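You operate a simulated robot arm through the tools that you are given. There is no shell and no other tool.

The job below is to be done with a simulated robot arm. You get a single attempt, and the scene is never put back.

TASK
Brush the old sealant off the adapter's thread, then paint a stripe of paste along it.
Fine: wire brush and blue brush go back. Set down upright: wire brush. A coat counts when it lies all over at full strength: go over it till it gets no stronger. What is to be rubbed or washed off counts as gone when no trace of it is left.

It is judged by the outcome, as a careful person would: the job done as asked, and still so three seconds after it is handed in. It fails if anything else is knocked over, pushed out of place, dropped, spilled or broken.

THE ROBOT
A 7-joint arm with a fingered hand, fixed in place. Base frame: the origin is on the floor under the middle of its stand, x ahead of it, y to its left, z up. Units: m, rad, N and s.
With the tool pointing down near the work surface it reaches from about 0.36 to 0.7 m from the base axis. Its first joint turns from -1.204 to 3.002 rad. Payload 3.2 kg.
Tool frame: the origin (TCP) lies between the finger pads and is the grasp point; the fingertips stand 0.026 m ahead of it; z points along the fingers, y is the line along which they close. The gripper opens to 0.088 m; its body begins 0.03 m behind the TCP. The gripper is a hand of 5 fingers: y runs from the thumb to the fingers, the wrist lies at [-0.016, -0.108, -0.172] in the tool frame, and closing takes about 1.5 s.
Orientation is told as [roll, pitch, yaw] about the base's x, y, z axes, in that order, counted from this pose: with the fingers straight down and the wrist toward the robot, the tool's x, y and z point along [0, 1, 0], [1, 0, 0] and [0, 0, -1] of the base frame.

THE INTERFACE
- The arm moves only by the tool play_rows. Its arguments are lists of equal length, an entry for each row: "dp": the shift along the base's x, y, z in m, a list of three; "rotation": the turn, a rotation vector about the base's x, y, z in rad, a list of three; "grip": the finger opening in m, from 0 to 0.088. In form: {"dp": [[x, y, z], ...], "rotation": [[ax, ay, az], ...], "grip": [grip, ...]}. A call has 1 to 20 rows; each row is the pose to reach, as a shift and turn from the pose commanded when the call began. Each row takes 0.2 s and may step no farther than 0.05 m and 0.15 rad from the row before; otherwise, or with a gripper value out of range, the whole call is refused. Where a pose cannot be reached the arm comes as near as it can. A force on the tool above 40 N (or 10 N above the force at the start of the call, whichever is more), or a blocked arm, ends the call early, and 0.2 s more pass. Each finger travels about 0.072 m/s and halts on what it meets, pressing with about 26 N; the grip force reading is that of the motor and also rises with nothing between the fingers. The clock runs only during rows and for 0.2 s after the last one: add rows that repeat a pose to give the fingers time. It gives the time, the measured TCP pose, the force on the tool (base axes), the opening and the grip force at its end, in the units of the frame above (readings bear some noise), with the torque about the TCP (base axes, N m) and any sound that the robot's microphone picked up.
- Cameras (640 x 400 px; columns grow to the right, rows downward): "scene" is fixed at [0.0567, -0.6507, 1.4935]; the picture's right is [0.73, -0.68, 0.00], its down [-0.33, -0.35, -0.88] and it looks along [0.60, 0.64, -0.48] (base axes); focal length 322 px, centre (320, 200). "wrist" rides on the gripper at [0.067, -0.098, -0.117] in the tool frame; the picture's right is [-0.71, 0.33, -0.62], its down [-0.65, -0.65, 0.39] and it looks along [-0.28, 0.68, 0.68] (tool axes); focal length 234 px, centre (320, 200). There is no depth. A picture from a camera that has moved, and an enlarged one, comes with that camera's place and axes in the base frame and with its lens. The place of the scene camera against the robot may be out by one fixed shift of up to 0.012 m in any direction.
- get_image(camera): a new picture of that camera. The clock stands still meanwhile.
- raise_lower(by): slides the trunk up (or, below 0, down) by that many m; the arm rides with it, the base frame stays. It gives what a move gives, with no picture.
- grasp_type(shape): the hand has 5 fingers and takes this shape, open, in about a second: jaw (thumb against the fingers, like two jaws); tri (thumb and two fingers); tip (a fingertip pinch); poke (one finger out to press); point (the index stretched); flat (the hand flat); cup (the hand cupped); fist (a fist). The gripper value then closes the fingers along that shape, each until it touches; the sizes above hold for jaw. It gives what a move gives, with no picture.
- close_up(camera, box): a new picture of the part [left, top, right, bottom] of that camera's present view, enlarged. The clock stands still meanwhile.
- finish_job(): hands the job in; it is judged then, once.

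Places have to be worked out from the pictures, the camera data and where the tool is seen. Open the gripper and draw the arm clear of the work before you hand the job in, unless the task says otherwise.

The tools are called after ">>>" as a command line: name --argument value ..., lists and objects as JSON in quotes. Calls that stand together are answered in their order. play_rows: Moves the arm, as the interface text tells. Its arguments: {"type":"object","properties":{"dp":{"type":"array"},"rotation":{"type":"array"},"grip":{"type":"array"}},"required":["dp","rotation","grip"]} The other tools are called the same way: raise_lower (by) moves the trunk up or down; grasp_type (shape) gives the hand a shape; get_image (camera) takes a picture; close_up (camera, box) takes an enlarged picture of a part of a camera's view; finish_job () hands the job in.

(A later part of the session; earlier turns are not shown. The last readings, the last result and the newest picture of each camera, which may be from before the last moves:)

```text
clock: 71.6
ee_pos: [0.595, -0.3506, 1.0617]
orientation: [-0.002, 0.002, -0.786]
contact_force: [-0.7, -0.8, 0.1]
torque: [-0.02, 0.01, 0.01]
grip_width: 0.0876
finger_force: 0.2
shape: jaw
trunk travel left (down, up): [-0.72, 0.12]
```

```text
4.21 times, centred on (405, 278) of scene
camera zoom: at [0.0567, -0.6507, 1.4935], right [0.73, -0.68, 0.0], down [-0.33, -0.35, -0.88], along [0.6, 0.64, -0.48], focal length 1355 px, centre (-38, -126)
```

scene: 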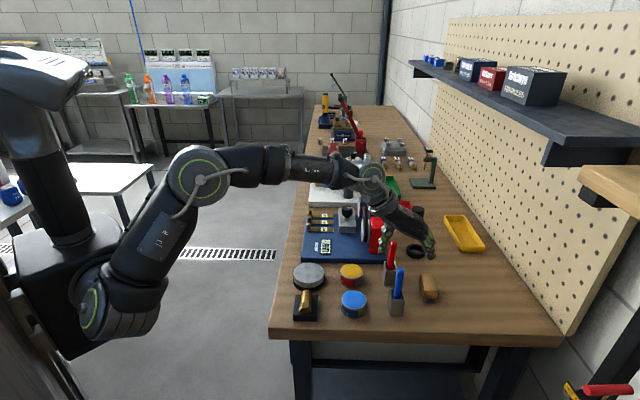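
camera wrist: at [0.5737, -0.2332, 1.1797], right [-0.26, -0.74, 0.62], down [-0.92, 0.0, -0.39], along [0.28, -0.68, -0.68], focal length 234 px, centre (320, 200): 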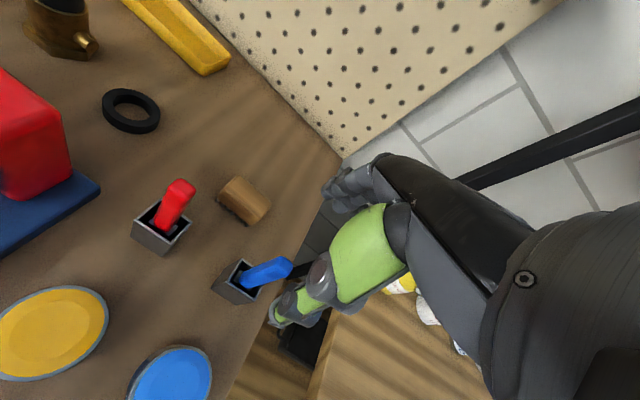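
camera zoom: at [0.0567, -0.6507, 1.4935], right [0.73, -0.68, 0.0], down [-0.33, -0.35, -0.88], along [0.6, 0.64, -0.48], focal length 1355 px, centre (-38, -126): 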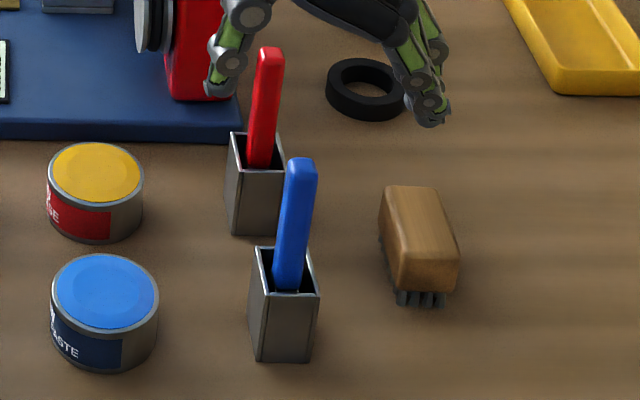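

Handle top is at about (0.5875,-0.3545,0.987). I move over it and descend so the pads surround the handle, staying above the holder rim.

>>> play_rows --dp '[[-0.004, -0.002, -0.02], [-0.0075, -0.004, -0.045], [-0.0075, -0.004, -0.07], [-0.0075, -0.004, -0.09], [-0.0075, -0.004, -0.094], [-0.0075, -0.004, -0.094]]' --rotation '[[0, 0, 0], [0, 0, 0], [0, 0, 0], [0, 0, 0], [0, 0, 0], [0, 0, 0]]' --grip '[0.088, 0.088, 0.088, 0.088, 0.088, 0.088]'

>>> close_up --camera "scene" --box '[370, 230, 440, 325]'

>>> close_up --camera "wrist" --box '[220, 140, 420, 330]'

```text
clock: 73.0
ee_pos: [0.5868, -0.3544, 0.9689]
orientation: [-0.002, 0.001, -0.786]
contact_force: [-0.2, 0.3, 0.0]
torque: [-0.04, -0.02, 0.0]
grip_width: 0.088
finger_force: 0.0
shape: jaw
trunk travel left (down, up): [-0.72, 0.12]
```

```text
4.21 times, centred on (405, 278) of scene
camera zoom: at [0.0567, -0.6507, 1.4935], right [0.73, -0.68, 0.0], down [-0.33, -0.35, -0.88], along [0.6, 0.64, -0.48], focal length 1355 px, centre (-38, -126)
```

zoom: 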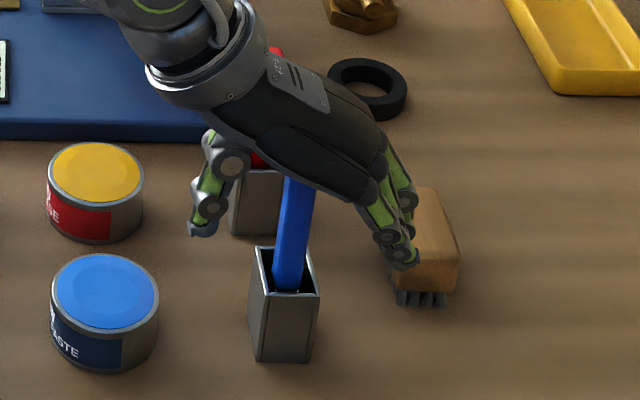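

```text
2.11 times, centred on (320, 235) of wrist
camera zoom: at [0.5649, -0.2376, 1.0865], right [-0.26, -0.74, 0.62], down [-0.92, 0.0, -0.39], along [0.28, -0.68, -0.68], focal length 493 px, centre (320, 126)
```

zoom: 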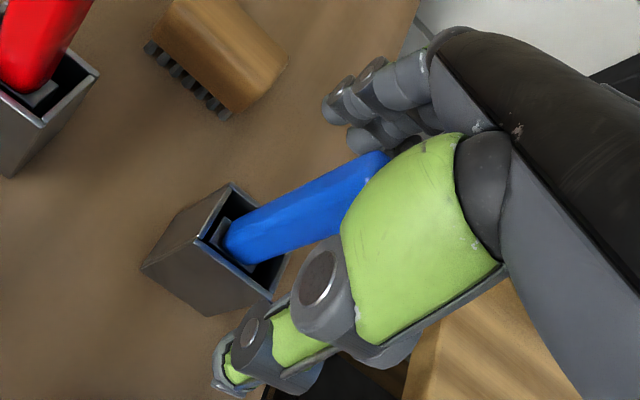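

The handle stands between thumb and fingers. I close the hand on it.

>>> play_rows --dp '[[0, 0, 0], [0, 0, 0], [0, 0, 0], [0, 0, 0], [0, 0, 0], [0, 0, 0], [0, 0, 0], [0, 0, 0], [0, 0, 0], [0, 0, 0]]' --rotation '[[0, 0, 0], [0, 0, 0], [0, 0, 0], [0, 0, 0], [0, 0, 0], [0, 0, 0], [0, 0, 0], [0, 0, 0], [0, 0, 0], [0, 0, 0]]' --grip '[0.075, 0.06, 0.045, 0.03, 0.02, 0.01, 0.004, 0.004, 0.004, 0.004]'

>>> close_up --camera "scene" --box '[370, 230, 440, 325]'

>>> close_up --camera "wrist" --box '[220, 140, 420, 330]'

```text
clock: 75.2
ee_pos: [0.5854, -0.3546, 0.9674]
orientation: [-0.002, 0.004, -0.786]
contact_force: [-0.3, -0.2, 0.6]
torque: [-0.02, 0.02, 0.0]
grip_width: 0.0104
finger_force: 26.5
shape: jaw
trunk travel left (down, up): [-0.72, 0.12]
```

```text
4.21 times, centred on (405, 278) of scene
camera zoom: at [0.0567, -0.6507, 1.4935], right [0.73, -0.68, 0.0], down [-0.33, -0.35, -0.88], along [0.6, 0.64, -0.48], focal length 1355 px, centre (-38, -126)
```

zoom: 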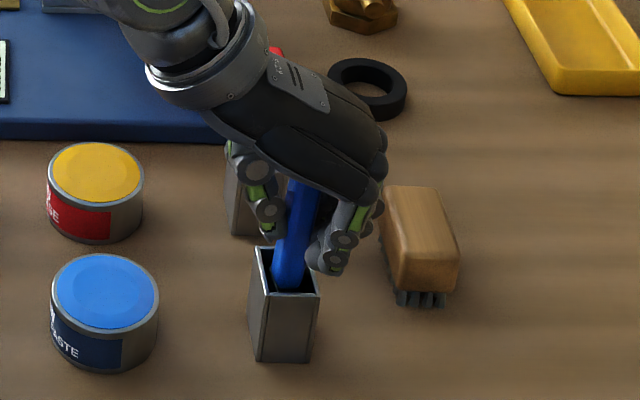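

```text
2.11 times, centred on (320, 235) of wrist
camera zoom: at [0.565, -0.2375, 1.0866], right [-0.26, -0.74, 0.62], down [-0.92, 0.0, -0.39], along [0.28, -0.68, -0.68], focal length 493 px, centre (320, 126)
```

zoom: 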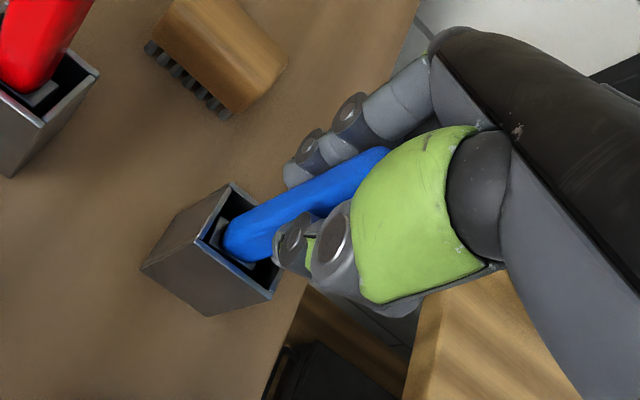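

The blue brush is gripped (home TCP ≈(0.587,-0.354,0.968), yaw -45°). I lift it straight up out of the holder.

>>> play_rows --dp '[[0, 0, 0.01], [0, 0, 0.025], [0, 0, 0.045], [0, 0, 0.065], [0, 0, 0.085], [0, 0, 0.105], [0, 0, 0.12], [0, 0, 0.12]]' --rotation '[[0, 0, 0], [0, 0, 0], [0, 0, 0], [0, 0, 0], [0, 0, 0], [0, 0, 0], [0, 0, 0], [0, 0, 0]]' --grip '[0.004, 0.004, 0.004, 0.004, 0.004, 0.004, 0.004, 0.004]'

>>> close_up --camera "scene" --box '[360, 190, 450, 320]'

>>> close_up --camera "wrist" --box '[180, 140, 380, 330]'

```text
clock: 77.0
ee_pos: [0.5847, -0.3553, 1.0886]
orientation: [-0.002, 0.002, -0.786]
contact_force: [0.6, 0.6, -0.3]
torque: [-0.02, -0.01, 0.03]
grip_width: 0.0106
finger_force: 26.2
shape: jaw
trunk travel left (down, up): [-0.72, 0.12]
```

```text
3.08 times, centred on (405, 255) of scene
camera zoom: at [0.0567, -0.6507, 1.4935], right [0.73, -0.68, 0.0], down [-0.33, -0.35, -0.88], along [0.6, 0.64, -0.48], focal length 990 px, centre (58, 31)
```

zoom: 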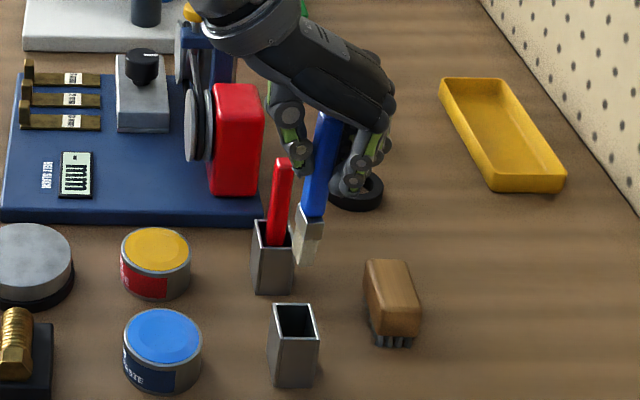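

```text
2.11 times, centred on (280, 235) of wrist
camera zoom: at [0.5623, -0.2381, 1.2067], right [-0.26, -0.74, 0.62], down [-0.92, 0.0, -0.39], along [0.28, -0.68, -0.68], focal length 493 px, centre (404, 126)
```

zoom: 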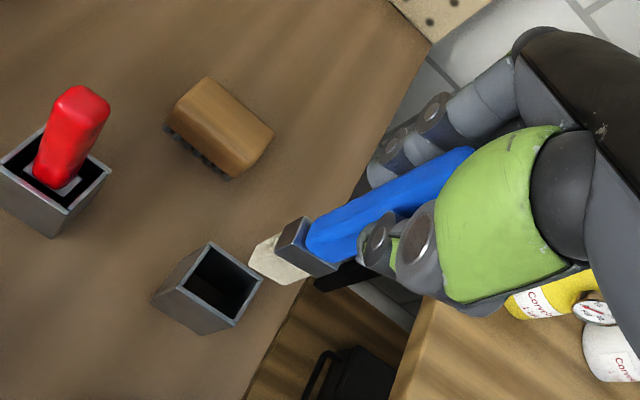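

The brush is out: white bristles, tip about 0.11 m below the TCP and right under it. Paste tin centre is ≈(0.512,-0.277), top z≈0.895. I move above the tin while turning to yaw 0, then lower the trunk in steps for working nearer the robot.

>>> play_rows --dp '[[-0.01, 0.01, 0.005], [-0.022, 0.022, 0.01], [-0.035, 0.035, 0.02], [-0.048, 0.05, 0.03], [-0.06, 0.065, 0.04], [-0.073, 0.078, 0.05], [-0.073, 0.078, 0.06]]' --rotation '[[0, 0, 0.12], [0, 0, 0.25], [0, 0, 0.38], [0, 0, 0.51], [0, 0, 0.64], [0, 0, 0.77], [0, 0, 0.785]]' --grip '[0.004, 0.004, 0.004, 0.004, 0.004, 0.004, 0.004]'

>>> raise_lower --by -0.1

>>> play_rows --dp '[[0, 0, 0.03], [0, 0, 0.06], [0, 0, 0.09], [0, 0, 0.09]]' --rotation '[[0, 0, 0], [0, 0, 0], [0, 0, 0], [0, 0, 0]]' --grip '[0.004, 0.004, 0.004, 0.004]'

```text
clock: 78.6
ee_pos: [0.512, -0.2743, 1.1482]
orientation: [0.0, 0.003, 0.0]
contact_force: [0.4, 0.0, -0.5]
torque: [-0.02, 0.01, -0.01]
grip_width: 0.0106
finger_force: 26.0
shape: jaw
trunk travel left (down, up): [-0.72, 0.12]
```

```text
clock: 79.9
ee_pos: [0.5122, -0.2742, 1.0469]
orientation: [-0.002, 0.002, -0.001]
contact_force: [1.0, -1.0, -0.6]
torque: [0.05, 0.03, -0.02]
grip_width: 0.0103
finger_force: 26.1
shape: jaw
trunk travel left (down, up): [-0.62, 0.22]
```

```text
clock: 80.9
ee_pos: [0.5131, -0.2727, 1.1362]
orientation: [0.0, 0.002, -0.002]
contact_force: [0.8, -0.4, -0.4]
torque: [-0.04, -0.02, -0.02]
grip_width: 0.0105
finger_force: 25.9
shape: jaw
trunk travel left (down, up): [-0.62, 0.22]
```

All reached. I lower the trunk another 0.1 m (to -0.52) and look at the brush over the tin.

>>> raise_lower --by -0.09

>>> get_image --camera "scene"

>>> get_image --camera "wrist"

```text
clock: 82.2
ee_pos: [0.5115, -0.2724, 1.0454]
orientation: [-0.002, 0.001, -0.001]
contact_force: [0.4, 0.0, 0.1]
torque: [0.0, 0.03, -0.01]
grip_width: 0.0104
finger_force: 26.2
shape: jaw
trunk travel left (down, up): [-0.53, 0.31]
```

```text
taken
```

scene: 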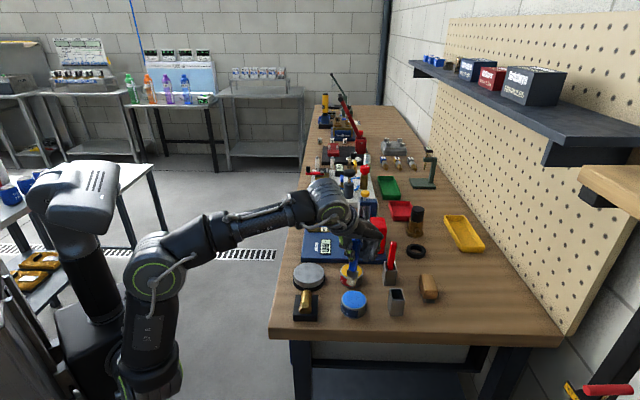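

```text
taken
camera wrist: at [0.4148, -0.2043, 1.1638], right [0.33, -0.71, 0.62], down [-0.66, -0.65, -0.39], along [0.68, -0.28, -0.68], focal length 234 px, centre (320, 200)
```

wrist: 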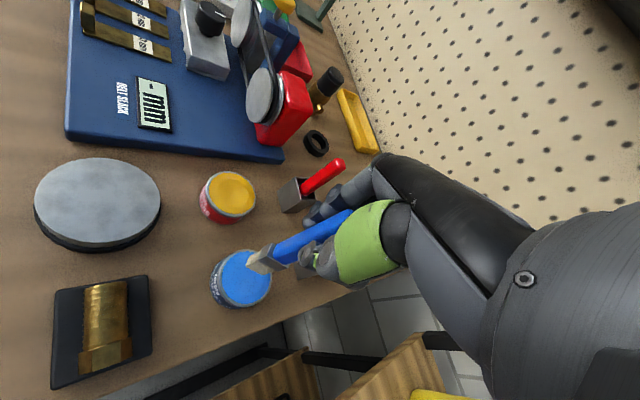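

The brush hangs over the paste tin. I zoom in to check alignment before dipping.

>>> close_up --camera "wrist" --box '[190, 200, 330, 330]'

>>> close_up --camera "scene" --box '[320, 230, 400, 325]'

```text
3.08 times, centred on (260, 265) of wrist
camera zoom: at [0.4148, -0.2043, 1.1638], right [0.33, -0.71, 0.62], down [-0.66, -0.65, -0.39], along [0.68, -0.28, -0.68], focal length 720 px, centre (505, 0)
```

zoom: 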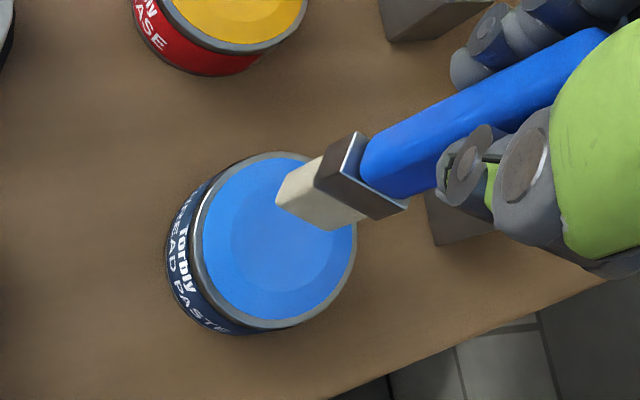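

```text
4.21 times, centred on (360, 278) of scene
camera zoom: at [0.0567, -0.6507, 1.4935], right [0.73, -0.68, 0.0], down [-0.33, -0.35, -0.88], along [0.6, 0.64, -0.48], focal length 1355 px, centre (152, -126)
```

zoom: 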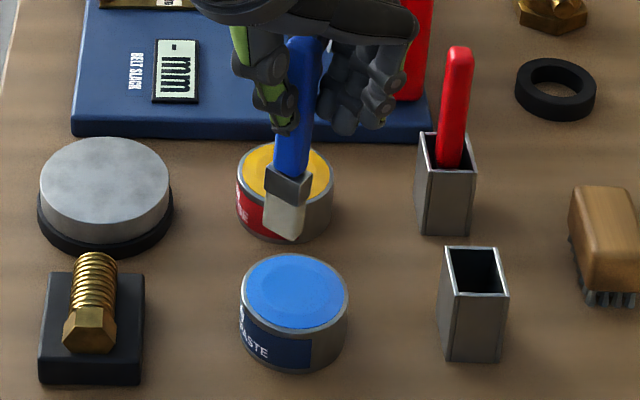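

Brush tip at ≈(0.507,-0.269), tin centre ≈(0.511,-0.278). I shift over the centre and lower slowly into the paste, watching the force.

>>> play_rows --dp '[[0.002, -0.004, -0.01], [0.004, -0.008, -0.025], [0.004, -0.008, -0.035], [0.004, -0.008, -0.039], [0.004, -0.008, -0.043], [0.004, -0.008, -0.046], [0.004, -0.008, -0.049]]' --rotation '[[0, 0, 0], [0, 0, 0], [0, 0, 0], [0, 0, 0], [0, 0, 0], [0, 0, 0], [0, 0, 0]]' --grip '[0.004, 0.004, 0.004, 0.004, 0.004, 0.004, 0.004]'

>>> close_up --camera "wrist" --box '[190, 200, 330, 330]'

>>> close_up --camera "scene" --box '[320, 230, 400, 325]'

```text
clock: 83.8
ee_pos: [0.5146, -0.278, 1.0008]
orientation: [-0.001, -0.006, 0.0]
contact_force: [-1.6, 1.7, 19.0]
torque: [0.03, -0.04, -0.08]
grip_width: 0.0105
finger_force: 26.2
shape: jaw
trunk travel left (down, up): [-0.53, 0.31]
```

```text
3.08 times, centred on (260, 265) of wrist
camera zoom: at [0.416, -0.2094, 1.1178], right [0.33, -0.71, 0.63], down [-0.65, -0.65, -0.39], along [0.69, -0.28, -0.67], focal length 720 px, centre (505, 0)
```

zoom: 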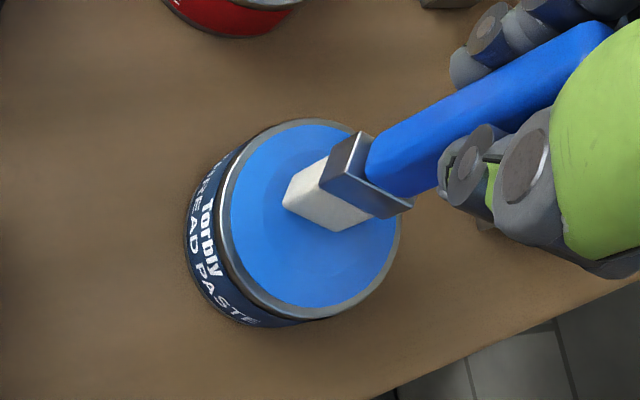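

```text
4.21 times, centred on (360, 278) of scene
camera zoom: at [0.0567, -0.6507, 1.4935], right [0.73, -0.68, 0.0], down [-0.33, -0.35, -0.88], along [0.6, 0.64, -0.48], focal length 1355 px, centre (152, -126)
```

zoom: 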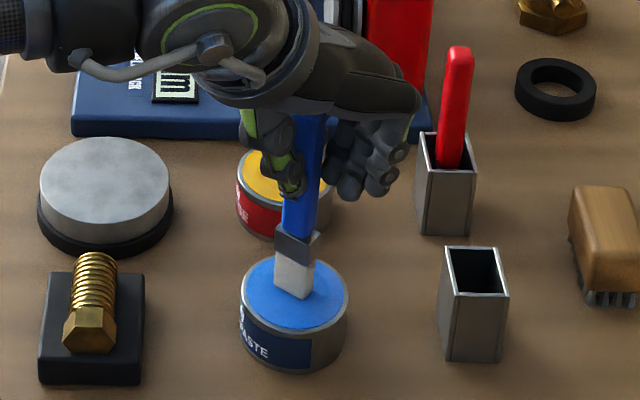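

The bristles press the paste surface (19 N, a bit much). I ease up 3 mm, swirl gently, then lift to see whether the bristles took paste.

>>> play_rows --dp '[[0, 0, 0.003], [0.004, 0, 0.003], [0, 0.004, 0.003], [-0.004, 0, 0.003], [0, -0.004, 0.003], [0, 0, 0.003], [0, 0, 0.015], [0, 0, 0.035], [0, 0, 0.035]]' --rotation '[[0, 0, 0], [0, 0, 0], [0, 0, 0], [0, 0, 0], [0, 0, 0], [0, 0, 0], [0, 0, 0], [0, 0, 0], [0, 0, 0]]' --grip '[0.004, 0.004, 0.004, 0.004, 0.004, 0.004, 0.004, 0.004, 0.004]'

>>> close_up --camera "wrist" --box '[190, 200, 330, 330]'

>>> close_up --camera "scene" --box '[320, 230, 400, 325]'

```text
clock: 85.8
ee_pos: [0.5155, -0.2809, 1.032]
orientation: [0.0, 0.004, -0.001]
contact_force: [0.5, -0.4, 0.0]
torque: [0.0, -0.02, -0.02]
grip_width: 0.0101
finger_force: 26.1
shape: jaw
trunk travel left (down, up): [-0.53, 0.31]
```

```text
3.08 times, centred on (260, 265) of wrist
camera zoom: at [0.4186, -0.2126, 1.1501], right [0.33, -0.71, 0.62], down [-0.66, -0.65, -0.39], along [0.68, -0.28, -0.68], focal length 720 px, centre (505, 0)
```

zoom: 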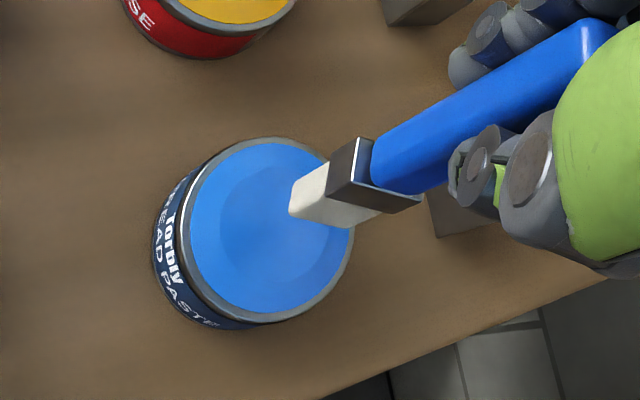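

```text
4.21 times, centred on (360, 278) of scene
camera zoom: at [0.0567, -0.6507, 1.4935], right [0.73, -0.68, 0.0], down [-0.33, -0.35, -0.88], along [0.6, 0.64, -0.48], focal length 1355 px, centre (152, -126)
```

zoom: 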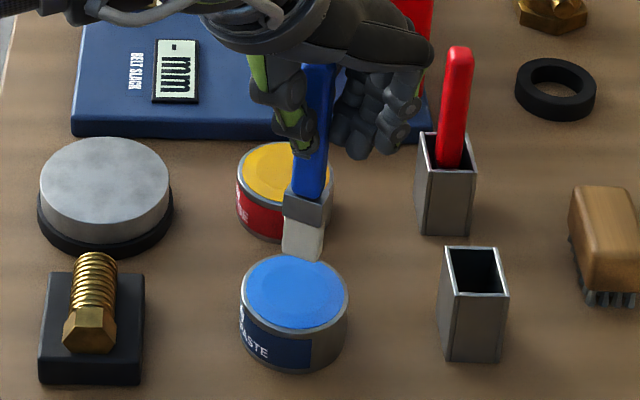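

The bristles look unchanged in colour from here, but the load may show only when painting. I move over the adapter at a safe height, turning the hand to yaw +45°.

>>> play_rows --dp '[[0, 0, 0.02], [-0.015, 0.015, 0.03], [-0.03, 0.03, 0.03], [-0.045, 0.044, 0.03], [-0.06, 0.058, 0.03], [-0.075, 0.071, 0.03], [-0.088, 0.0836, 0.03], [-0.088, 0.0836, 0.03]]' --rotation '[[0, 0, 0.1], [0, 0, 0.22], [0, 0, 0.34], [0, 0, 0.46], [0, 0, 0.58], [0, 0, 0.69], [0, 0, 0.785], [0, 0, 0.785]]' --grip '[0.004, 0.004, 0.004, 0.004, 0.004, 0.004, 0.004, 0.004]'

>>> get_image --camera "wrist"

>>> close_up --camera "scene" --box '[280, 240, 350, 320]'

```text
clock: 87.6
ee_pos: [0.4285, -0.1988, 1.0595]
orientation: [-0.002, 0.001, 0.786]
contact_force: [-0.2, -0.9, -0.4]
torque: [0.02, -0.01, -0.01]
grip_width: 0.01
finger_force: 25.9
shape: jaw
trunk travel left (down, up): [-0.53, 0.31]
```

```text
taken
camera wrist: at [0.3113, -0.2176, 1.1779], right [0.74, -0.26, 0.62], down [0.0, -0.92, -0.39], along [0.68, 0.28, -0.68], focal length 234 px, centre (320, 200)
```

wrist: 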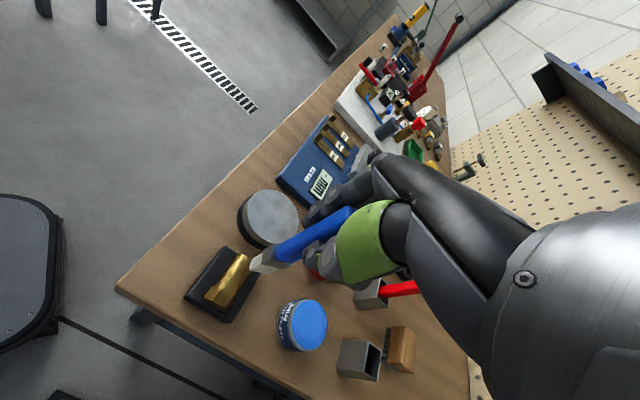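

```text
5.00 times, centred on (315, 280) of scene
camera zoom: at [0.0567, -0.6507, 1.4935], right [0.73, -0.68, 0.0], down [-0.33, -0.35, -0.88], along [0.6, 0.64, -0.48], focal length 1609 px, centre (345, -200)
```

zoom: 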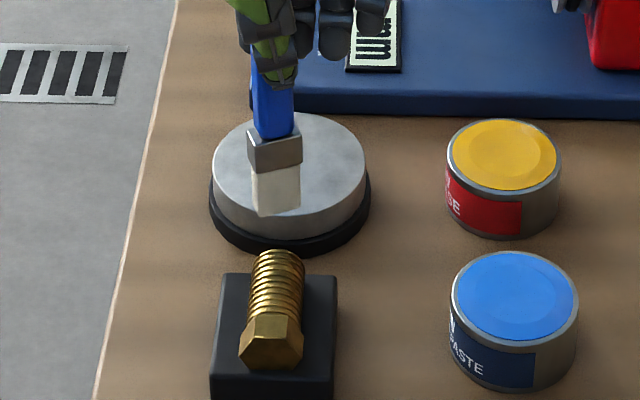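

The brush tip is laterally in line with the thread (within ~2 mm), its broad side across it. I zoom in with the wrist camera to check the position along the thread.

>>> close_up --camera "wrist" --box '[170, 200, 330, 340]'

```text
2.86 times, centred on (250, 270) of wrist
camera zoom: at [0.3113, -0.2176, 1.1779], right [0.74, -0.26, 0.62], down [0.0, -0.92, -0.39], along [0.68, 0.28, -0.68], focal length 669 px, centre (520, 0)
```

zoom: 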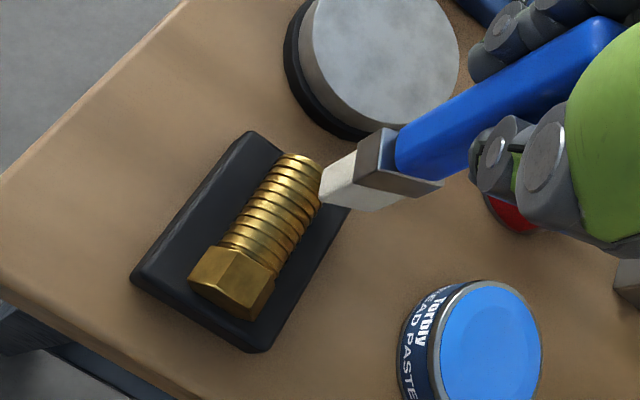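

Scene view says the tip is within ~2 mm of the thread's centre line; the wrist view suggests a few mm to the right. I lower to ~12 mm above the thread and compare both views again.

>>> play_rows --dp '[[0, 0, -0.012], [0, 0, -0.025], [0, 0, -0.036], [0, 0, -0.036]]' --rotation '[[0, 0, 0], [0, 0, 0], [0, 0, 0], [0, 0, 0]]' --grip '[0.004, 0.004, 0.004, 0.004]'

>>> close_up --camera "wrist" --box '[190, 190, 320, 310]'

>>> close_up --camera "scene" --box '[285, 265, 335, 320]'

```text
clock: 88.6
ee_pos: [0.4285, -0.1977, 1.0224]
orientation: [-0.002, 0.001, 0.784]
contact_force: [0.0, 0.4, 0.2]
torque: [0.02, 0.0, -0.02]
grip_width: 0.0099
finger_force: 25.8
shape: jaw
trunk travel left (down, up): [-0.53, 0.31]
```

```text
3.33 times, centred on (255, 250) of wrist
camera zoom: at [0.3119, -0.2175, 1.1413], right [0.74, -0.26, 0.62], down [0.0, -0.92, -0.39], along [0.68, 0.28, -0.68], focal length 781 px, centre (537, 33)
```

zoom: 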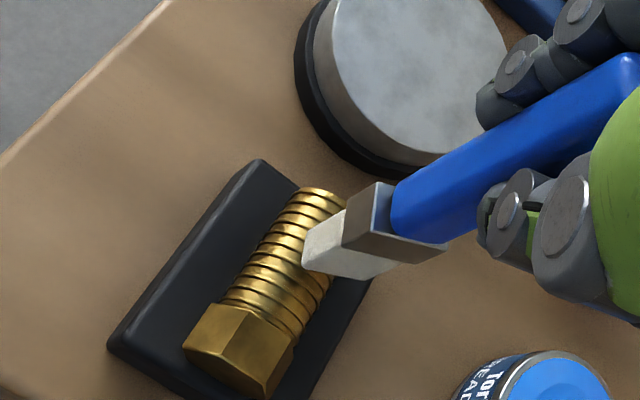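

```text
7.27 times, centred on (310, 292) of scene
camera zoom: at [0.0567, -0.6507, 1.4935], right [0.73, -0.68, 0.0], down [-0.33, -0.35, -0.88], along [0.6, 0.64, -0.48], focal length 2341 px, centre (393, -473)
```

zoom: 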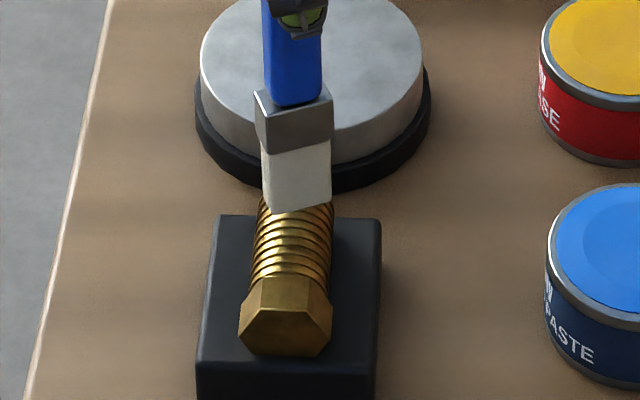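

The two views disagree about the sideways alignment. I take larger close-ups of the tip from both cameras.

>>> close_up --camera "wrist" --box '[225, 215, 285, 275]'

>>> close_up --camera "scene" --box '[295, 272, 320, 302]'

```text
6.67 times, centred on (255, 245) of wrist
camera zoom: at [0.3119, -0.2175, 1.1413], right [0.74, -0.26, 0.62], down [0.0, -0.92, -0.39], along [0.68, 0.28, -0.68], focal length 1561 px, centre (753, -100)
```

zoom: 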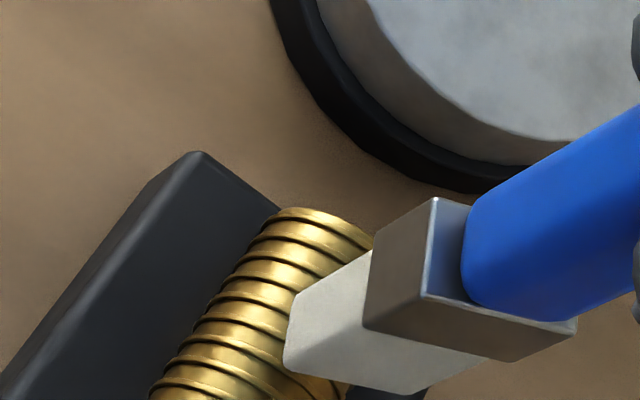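

```text
13.33 times, centred on (308, 287) of scene
camera zoom: at [0.0567, -0.6507, 1.4935], right [0.73, -0.68, 0.0], down [-0.33, -0.35, -0.88], along [0.6, 0.64, -0.48], focal length 4292 px, centre (487, -960)
```

zoom: 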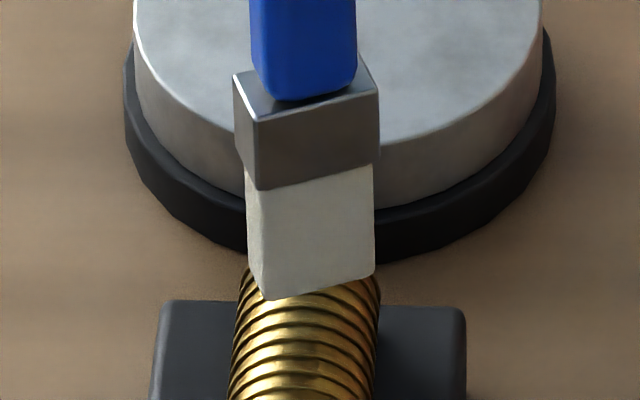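

The scene view, which is independent of height, shows the tip centred over the thread. I lower gently to find contact.

>>> play_rows --dp '[[0, 0, -0.006], [0, 0, -0.009], [0, 0, -0.011]]' --rotation '[[0, 0, 0], [0, 0, 0], [0, 0, 0]]' --grip '[0.004, 0.004, 0.004]'

>>> close_up --camera "scene" --box '[285, 265, 335, 320]'

```text
clock: 89.4
ee_pos: [0.4293, -0.196, 1.0128]
orientation: [-0.001, 0.001, 0.786]
contact_force: [0.4, -0.3, 0.2]
torque: [-0.02, 0.04, 0.0]
grip_width: 0.0102
finger_force: 25.6
shape: jaw
trunk travel left (down, up): [-0.53, 0.31]
```

```text
7.27 times, centred on (310, 292) of scene
camera zoom: at [0.0567, -0.6507, 1.4935], right [0.73, -0.68, 0.0], down [-0.33, -0.35, -0.88], along [0.6, 0.64, -0.48], focal length 2341 px, centre (393, -473)
```

zoom: 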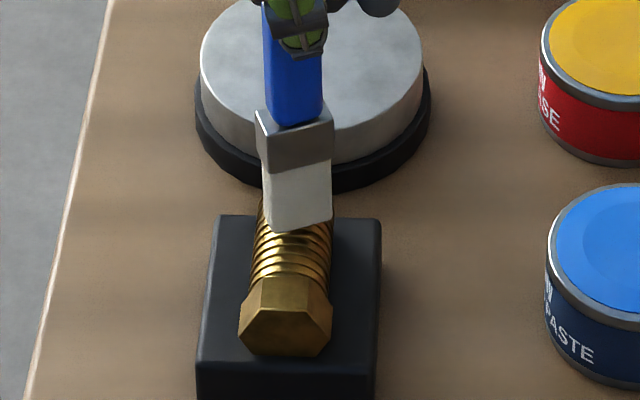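

No contact yet at z=1.012; I continue down slowly.

>>> play_rows --dp '[[0, 0, -0.0015], [0, 0, -0.003], [0, 0, -0.0045]]' --rotation '[[0, 0, 0], [0, 0, 0], [0, 0, 0]]' --grip '[0.004, 0.004, 0.004]'

```text
clock: 90.2
ee_pos: [0.4293, -0.1983, 1.0103]
orientation: [-0.001, 0.002, 0.785]
contact_force: [-1.0, 0.2, 0.5]
torque: [0.01, -0.02, 0.01]
grip_width: 0.01
finger_force: 26.0
shape: jaw
trunk travel left (down, up): [-0.53, 0.31]
```

Still no clear contact; a little further.

>>> play_rows --dp '[[0, 0, -0.001], [0, 0, -0.002], [0, 0, -0.002]]' --rotation '[[0, 0, 0], [0, 0, 0], [0, 0, 0]]' --grip '[0.004, 0.004, 0.004]'

>>> close_up --camera "scene" --box '[285, 265, 335, 320]'

>>> close_up --camera "wrist" --box '[205, 195, 305, 295]'

```text
clock: 91.0
ee_pos: [0.428, -0.1968, 1.0095]
orientation: [-0.005, -0.002, 0.783]
contact_force: [1.3, 0.0, 13.5]
torque: [0.05, -0.03, 0.03]
grip_width: 0.0104
finger_force: 26.1
shape: jaw
trunk travel left (down, up): [-0.53, 0.31]
```

```text
7.27 times, centred on (310, 292) of scene
camera zoom: at [0.0567, -0.6507, 1.4935], right [0.73, -0.68, 0.0], down [-0.33, -0.35, -0.88], along [0.6, 0.64, -0.48], focal length 2341 px, centre (393, -473)
```

zoom: 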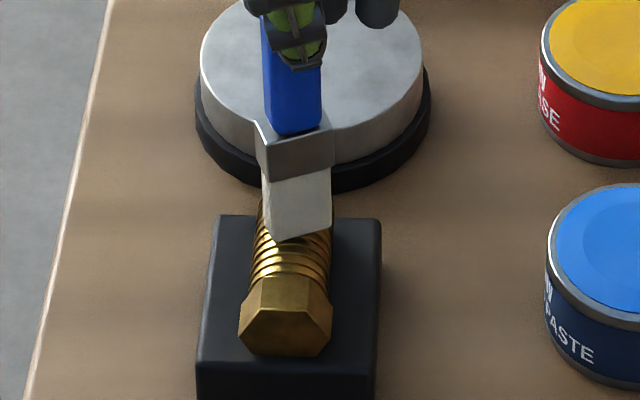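

```text
4.00 times, centred on (255, 245) of wrist
camera zoom: at [0.3107, -0.2173, 1.1275], right [0.73, -0.26, 0.63], down [0.0, -0.92, -0.39], along [0.68, 0.28, -0.68], focal length 937 px, centre (580, 20)
```

zoom: 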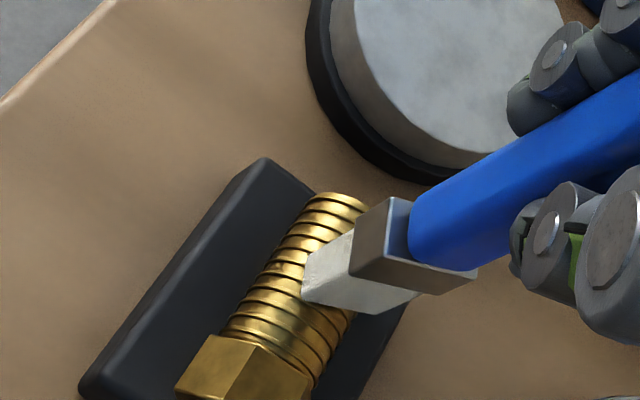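

Contact with the thread (13 N). I ease up 1 mm, shift ~3.5 mm toward the thread's crest, and make a few strokes along the axis, then check for paste.

>>> play_rows --dp '[[0, 0, 0.001], [-0.0025, 0.0025, 0.001], [-0.0067, -0.0017, 0.001], [-0.0103, -0.0053, 0.001], [-0.0067, -0.0017, 0.001], [-0.0025, 0.0025, 0.001], [0.0025, 0.0075, 0.001], [0.0074, 0.0124, 0.001], [0.0025, 0.0075, 0.001], [-0.0025, 0.0025, 0.001], [-0.0067, -0.0017, 0.001], [-0.0103, -0.0053, 0.001], [-0.0025, 0.0025, 0.001], [0.0025, 0.0075, 0.001], [0.0074, 0.0124, 0.001]]' --rotation '[[0, 0, 0], [0, 0, 0], [0, 0, 0], [0, 0, 0], [0, 0, 0], [0, 0, 0], [0, 0, 0], [0, 0, 0], [0, 0, 0], [0, 0, 0], [0, 0, 0], [0, 0, 0], [0, 0, 0], [0, 0, 0], [0, 0, 0]]' --grip '[0.004, 0.004, 0.004, 0.004, 0.004, 0.004, 0.004, 0.004, 0.004, 0.004, 0.004, 0.004, 0.004, 0.004, 0.004]'

>>> close_up --camera "scene" --box '[285, 265, 335, 320]'

>>> close_up --camera "wrist" --box '[205, 195, 305, 295]'

```text
clock: 94.2
ee_pos: [0.4349, -0.1841, 1.0091]
orientation: [-0.001, 0.003, 0.782]
contact_force: [-0.3, -1.4, 2.4]
torque: [-0.06, 0.1, 0.03]
grip_width: 0.0096
finger_force: 26.2
shape: jaw
trunk travel left (down, up): [-0.53, 0.31]
```

```text
7.27 times, centred on (310, 292) of scene
camera zoom: at [0.0567, -0.6507, 1.4935], right [0.73, -0.68, 0.0], down [-0.33, -0.35, -0.88], along [0.6, 0.64, -0.48], focal length 2341 px, centre (393, -473)
```

zoom: 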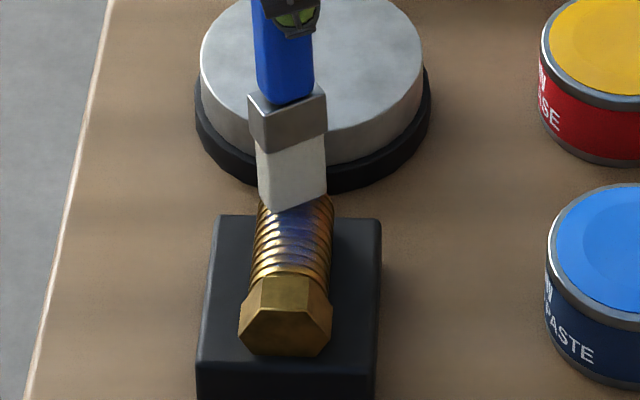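

```text
4.00 times, centred on (255, 245) of wrist
camera zoom: at [0.3188, -0.2039, 1.1278], right [0.74, -0.26, 0.62], down [0.0, -0.92, -0.39], along [0.68, 0.28, -0.68], focal length 937 px, centre (580, 20)
```

zoom: 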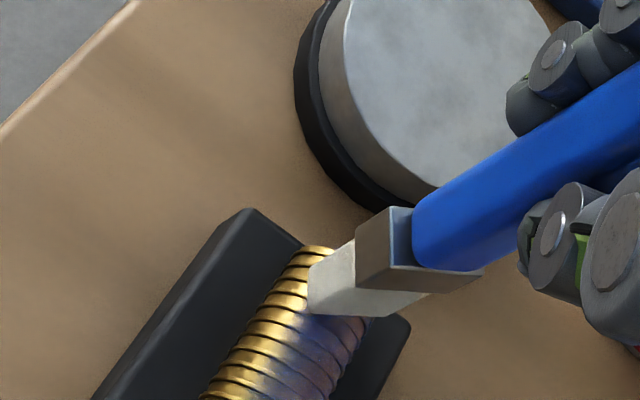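

It works: a faint blue tint appears on the thread. I lift briefly to see where the paste lies.

>>> play_rows --dp '[[0, 0, 0.02], [0.01, 0.01, 0.05], [0.02, 0.02, 0.06], [0.02, 0.02, 0.06]]' --rotation '[[0, 0, 0], [0, 0, 0], [0, 0, 0], [0, 0, 0]]' --grip '[0.004, 0.004, 0.004, 0.004]'

>>> close_up --camera "scene" --box '[290, 280, 325, 320]'

>>> close_up --camera "wrist" --box '[165, 225, 285, 335]'

```text
clock: 95.2
ee_pos: [0.4539, -0.1644, 1.0708]
orientation: [-0.001, 0.001, 0.785]
contact_force: [0.4, 0.0, 0.7]
torque: [-0.01, 0.0, 0.0]
grip_width: 0.01
finger_force: 25.6
shape: jaw
trunk travel left (down, up): [-0.53, 0.31]
```

```text
10.00 times, centred on (308, 300) of scene
camera zoom: at [0.0567, -0.6507, 1.4935], right [0.73, -0.68, 0.0], down [-0.33, -0.35, -0.88], along [0.6, 0.64, -0.48], focal length 3219 px, centre (445, -800)
```

zoom: 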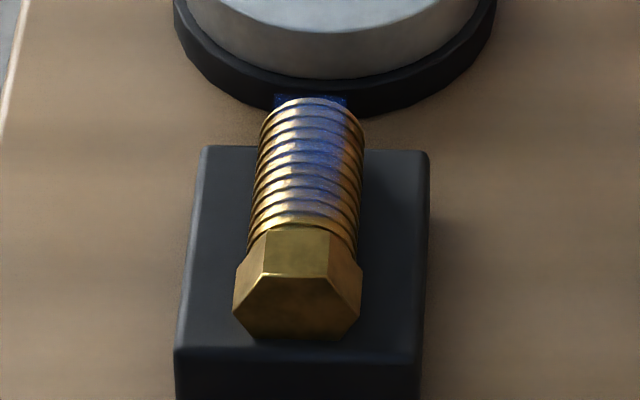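

```text
3.64 times, centred on (225, 280) of wrist
camera zoom: at [0.3375, -0.1846, 1.1881], right [0.74, -0.27, 0.62], down [0.0, -0.92, -0.39], along [0.68, 0.28, -0.68], focal length 852 px, centre (666, -91)
```

zoom: 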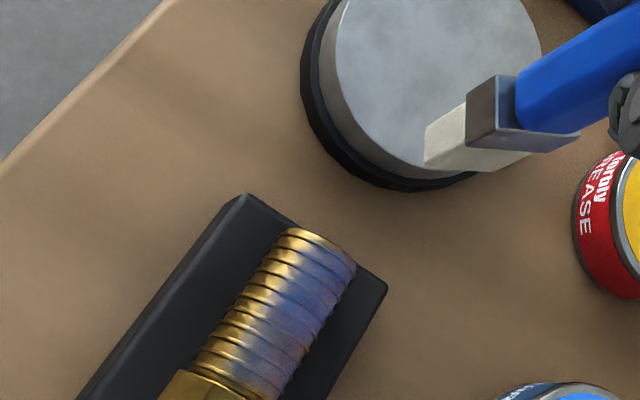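

The paste band is faint so far and leaves a gap near the hex. I go back down and make more strokes, now reaching closer to the hex and the far end.

>>> play_rows --dp '[[-0.015, -0.015, -0.03], [-0.0299, -0.0299, -0.055], [-0.0299, -0.0299, -0.0605], [-0.0341, -0.0341, -0.061], [-0.0384, -0.0384, -0.061], [-0.0405, -0.0405, -0.061], [-0.0356, -0.0356, -0.061], [-0.0299, -0.0299, -0.061], [-0.0242, -0.0242, -0.061], [-0.02, -0.02, -0.061], [-0.0257, -0.0257, -0.061], [-0.032, -0.032, -0.061], [-0.0384, -0.0384, -0.061], [-0.0405, -0.0405, -0.061], [-0.0341, -0.0341, -0.061], [-0.0278, -0.0278, -0.061], [-0.0214, -0.0214, -0.061], [-0.02, -0.02, -0.061]]' --rotation '[[0, 0, 0], [0, 0, 0], [0, 0, 0], [0, 0, 0], [0, 0, 0], [0, 0, 0], [0, 0, 0], [0, 0, 0], [0, 0, 0], [0, 0, 0], [0, 0, 0], [0, 0, 0], [0, 0, 0], [0, 0, 0], [0, 0, 0], [0, 0, 0], [0, 0, 0], [0, 0, 0]]' --grip '[0.004, 0.004, 0.004, 0.004, 0.004, 0.004, 0.004, 0.004, 0.004, 0.004, 0.004, 0.004, 0.004, 0.004, 0.004, 0.004, 0.004, 0.004]'

>>> play_rows --dp '[[0, 0, 0.02], [0.006, 0.006, 0.05], [0.012, 0.012, 0.06], [0.012, 0.012, 0.06]]' --rotation '[[0, 0, 0], [0, 0, 0], [0, 0, 0], [0, 0, 0]]' --grip '[0.004, 0.004, 0.004, 0.004]'

>>> close_up --camera "scene" --box '[290, 280, 325, 320]'

>>> close_up --camera "wrist" --box '[165, 225, 285, 335]'

```text
clock: 99.0
ee_pos: [0.4336, -0.1852, 1.0088]
orientation: [-0.002, 0.002, 0.782]
contact_force: [-1.7, -1.7, 8.9]
torque: [-0.17, 0.13, -0.02]
grip_width: 0.0095
finger_force: 26.1
shape: jaw
trunk travel left (down, up): [-0.53, 0.31]
```

```text
clock: 100.0
ee_pos: [0.4492, -0.1726, 1.0684]
orientation: [-0.002, 0.003, 0.784]
contact_force: [0.6, -0.3, -1.2]
torque: [-0.03, 0.01, -0.01]
grip_width: 0.0095
finger_force: 25.9
shape: jaw
trunk travel left (down, up): [-0.53, 0.31]
```

```text
10.00 times, centred on (308, 300) of scene
camera zoom: at [0.0567, -0.6507, 1.4935], right [0.73, -0.68, 0.0], down [-0.33, -0.35, -0.88], along [0.6, 0.64, -0.48], focal length 3219 px, centre (445, -800)
```

zoom: 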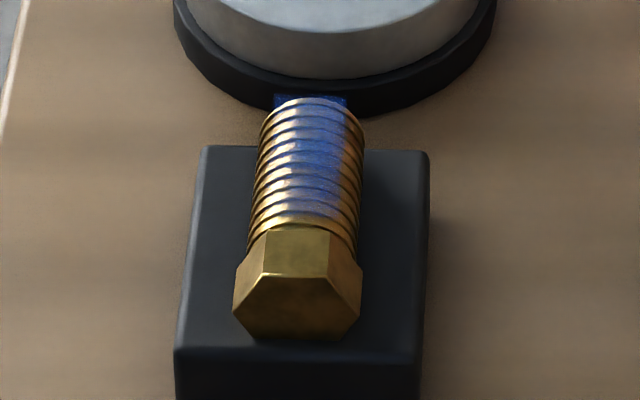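

```text
3.64 times, centred on (225, 280) of wrist
camera zoom: at [0.3327, -0.1934, 1.1864], right [0.74, -0.27, 0.62], down [0.0, -0.92, -0.39], along [0.68, 0.28, -0.68], focal length 852 px, centre (666, -91)
```

zoom: 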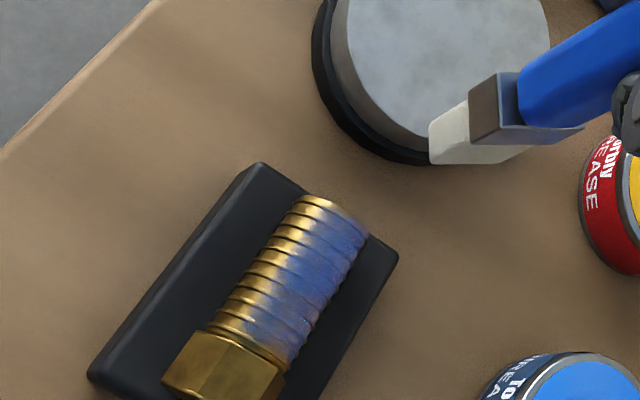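

The coat is getting stronger, sitting slightly to the right of the crest. I continue with strokes shifted 2 mm left and closer to the hex, reading the force at the hex end.

>>> play_rows --dp '[[-0.012, -0.01, -0.03], [-0.0233, -0.0205, -0.055], [-0.0233, -0.0205, -0.0605], [-0.0275, -0.0247, -0.0605], [-0.0318, -0.029, -0.0605], [-0.0353, -0.0325, -0.0605]]' --rotation '[[0, 0, 0], [0, 0, 0], [0, 0, 0], [0, 0, 0], [0, 0, 0], [0, 0, 0]]' --grip '[0.004, 0.004, 0.004, 0.004, 0.004, 0.004]'

>>> close_up --camera "scene" --box '[290, 280, 325, 320]'

>>> close_up --camera "wrist" --box '[205, 195, 305, 295]'

```text
clock: 101.4
ee_pos: [0.4111, -0.2017, 1.0094]
orientation: [-0.005, 0.003, 0.785]
contact_force: [2.4, 2.1, 12.8]
torque: [0.29, -0.28, 0.01]
grip_width: 0.0095
finger_force: 26.3
shape: jaw
trunk travel left (down, up): [-0.53, 0.31]
```

```text
10.00 times, centred on (308, 300) of scene
camera zoom: at [0.0567, -0.6507, 1.4935], right [0.73, -0.68, 0.0], down [-0.33, -0.35, -0.88], along [0.6, 0.64, -0.48], focal length 3219 px, centre (445, -800)
```

zoom: 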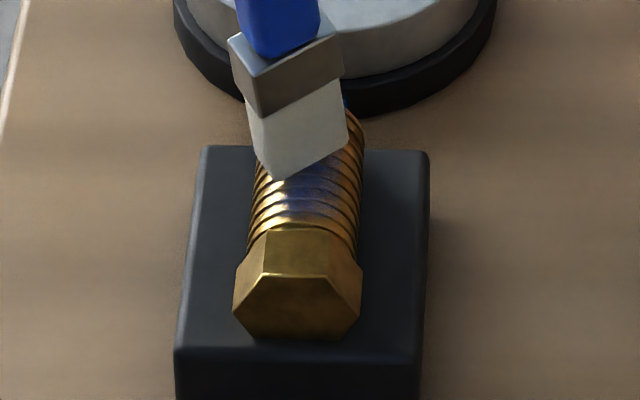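

```text
4.00 times, centred on (255, 245) of wrist
camera zoom: at [0.2944, -0.223, 1.1269], right [0.73, -0.26, 0.63], down [0.0, -0.92, -0.39], along [0.68, 0.28, -0.68], focal length 937 px, centre (580, 20)
```

zoom: 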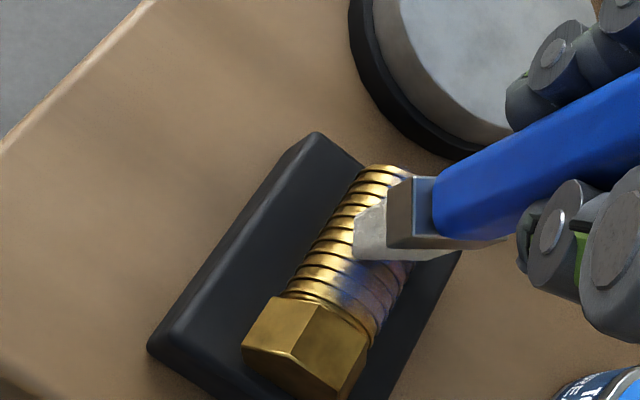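

At 13 N the friction drags: the tip lags ~2 cm behind the hand (brush tilts in the grip), so it hasn't reached the hex. I ease up 2 mm to lower the force and move further toward the hex.

>>> play_rows --dp '[[0, 0, 0.002], [-0.002, -0.002, 0.002], [-0.004, -0.004, 0.002]]' --rotation '[[0, 0, 0], [0, 0, 0], [0, 0, 0]]' --grip '[0.004, 0.004, 0.004]'

>>> close_up --camera "scene" --box '[290, 280, 325, 320]'

>>> close_up --camera "wrist" --box '[205, 195, 305, 295]'

```text
clock: 102.2
ee_pos: [0.4069, -0.2091, 1.01]
orientation: [-0.002, 0.004, 0.783]
contact_force: [1.5, 1.9, 5.3]
torque: [0.2, -0.17, 0.02]
grip_width: 0.0094
finger_force: 26.0
shape: jaw
trunk travel left (down, up): [-0.53, 0.31]
```

```text
10.00 times, centred on (308, 300) of scene
camera zoom: at [0.0567, -0.6507, 1.4935], right [0.73, -0.68, 0.0], down [-0.33, -0.35, -0.88], along [0.6, 0.64, -0.48], focal length 3219 px, centre (445, -800)
```

zoom: 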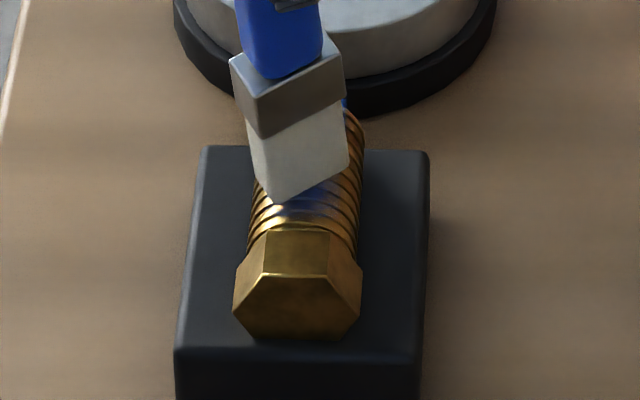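

```text
4.00 times, centred on (255, 245) of wrist
camera zoom: at [0.2914, -0.2289, 1.1275], right [0.74, -0.26, 0.62], down [0.0, -0.92, -0.39], along [0.68, 0.28, -0.68], focal length 937 px, centre (580, 20)
```

zoom: 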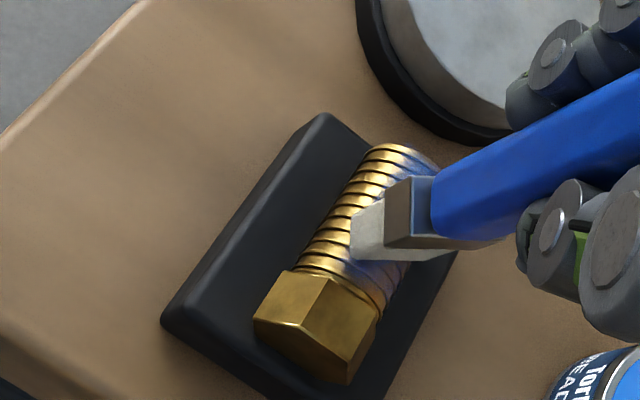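

Force is 5 N now and the tip moved closer to the hex (~9 mm away). I continue toward the hex, then sweep all the way to the far end with a slightly higher hand.

>>> play_rows --dp '[[-0.003, -0.003, 0], [-0.006, -0.006, 0], [-0.008, -0.008, 0], [-0.008, -0.008, 0]]' --rotation '[[0, 0, 0], [0, 0, 0], [0, 0, 0], [0, 0, 0]]' --grip '[0.004, 0.004, 0.004, 0.004]'

>>> close_up --camera "scene" --box '[290, 280, 325, 320]'

```text
clock: 103.2
ee_pos: [0.3977, -0.2172, 1.0093]
orientation: [-0.001, 0.003, 0.784]
contact_force: [-0.1, 0.2, -0.5]
torque: [0.02, -0.01, -0.02]
grip_width: 0.0099
finger_force: 26.1
shape: jaw
trunk travel left (down, up): [-0.53, 0.31]
```

```text
10.00 times, centred on (308, 300) of scene
camera zoom: at [0.0567, -0.6507, 1.4935], right [0.73, -0.68, 0.0], down [-0.33, -0.35, -0.88], along [0.6, 0.64, -0.48], focal length 3219 px, centre (445, -800)
```

zoom: 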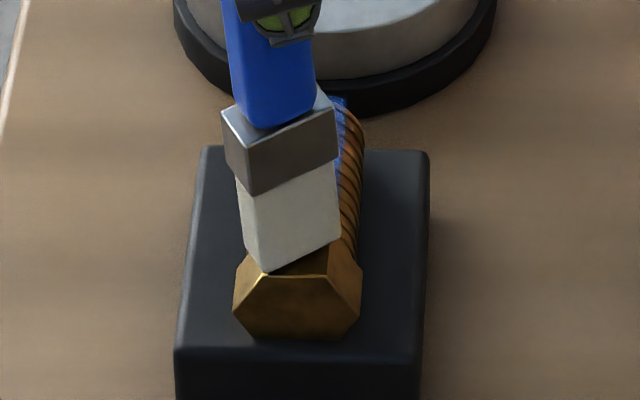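

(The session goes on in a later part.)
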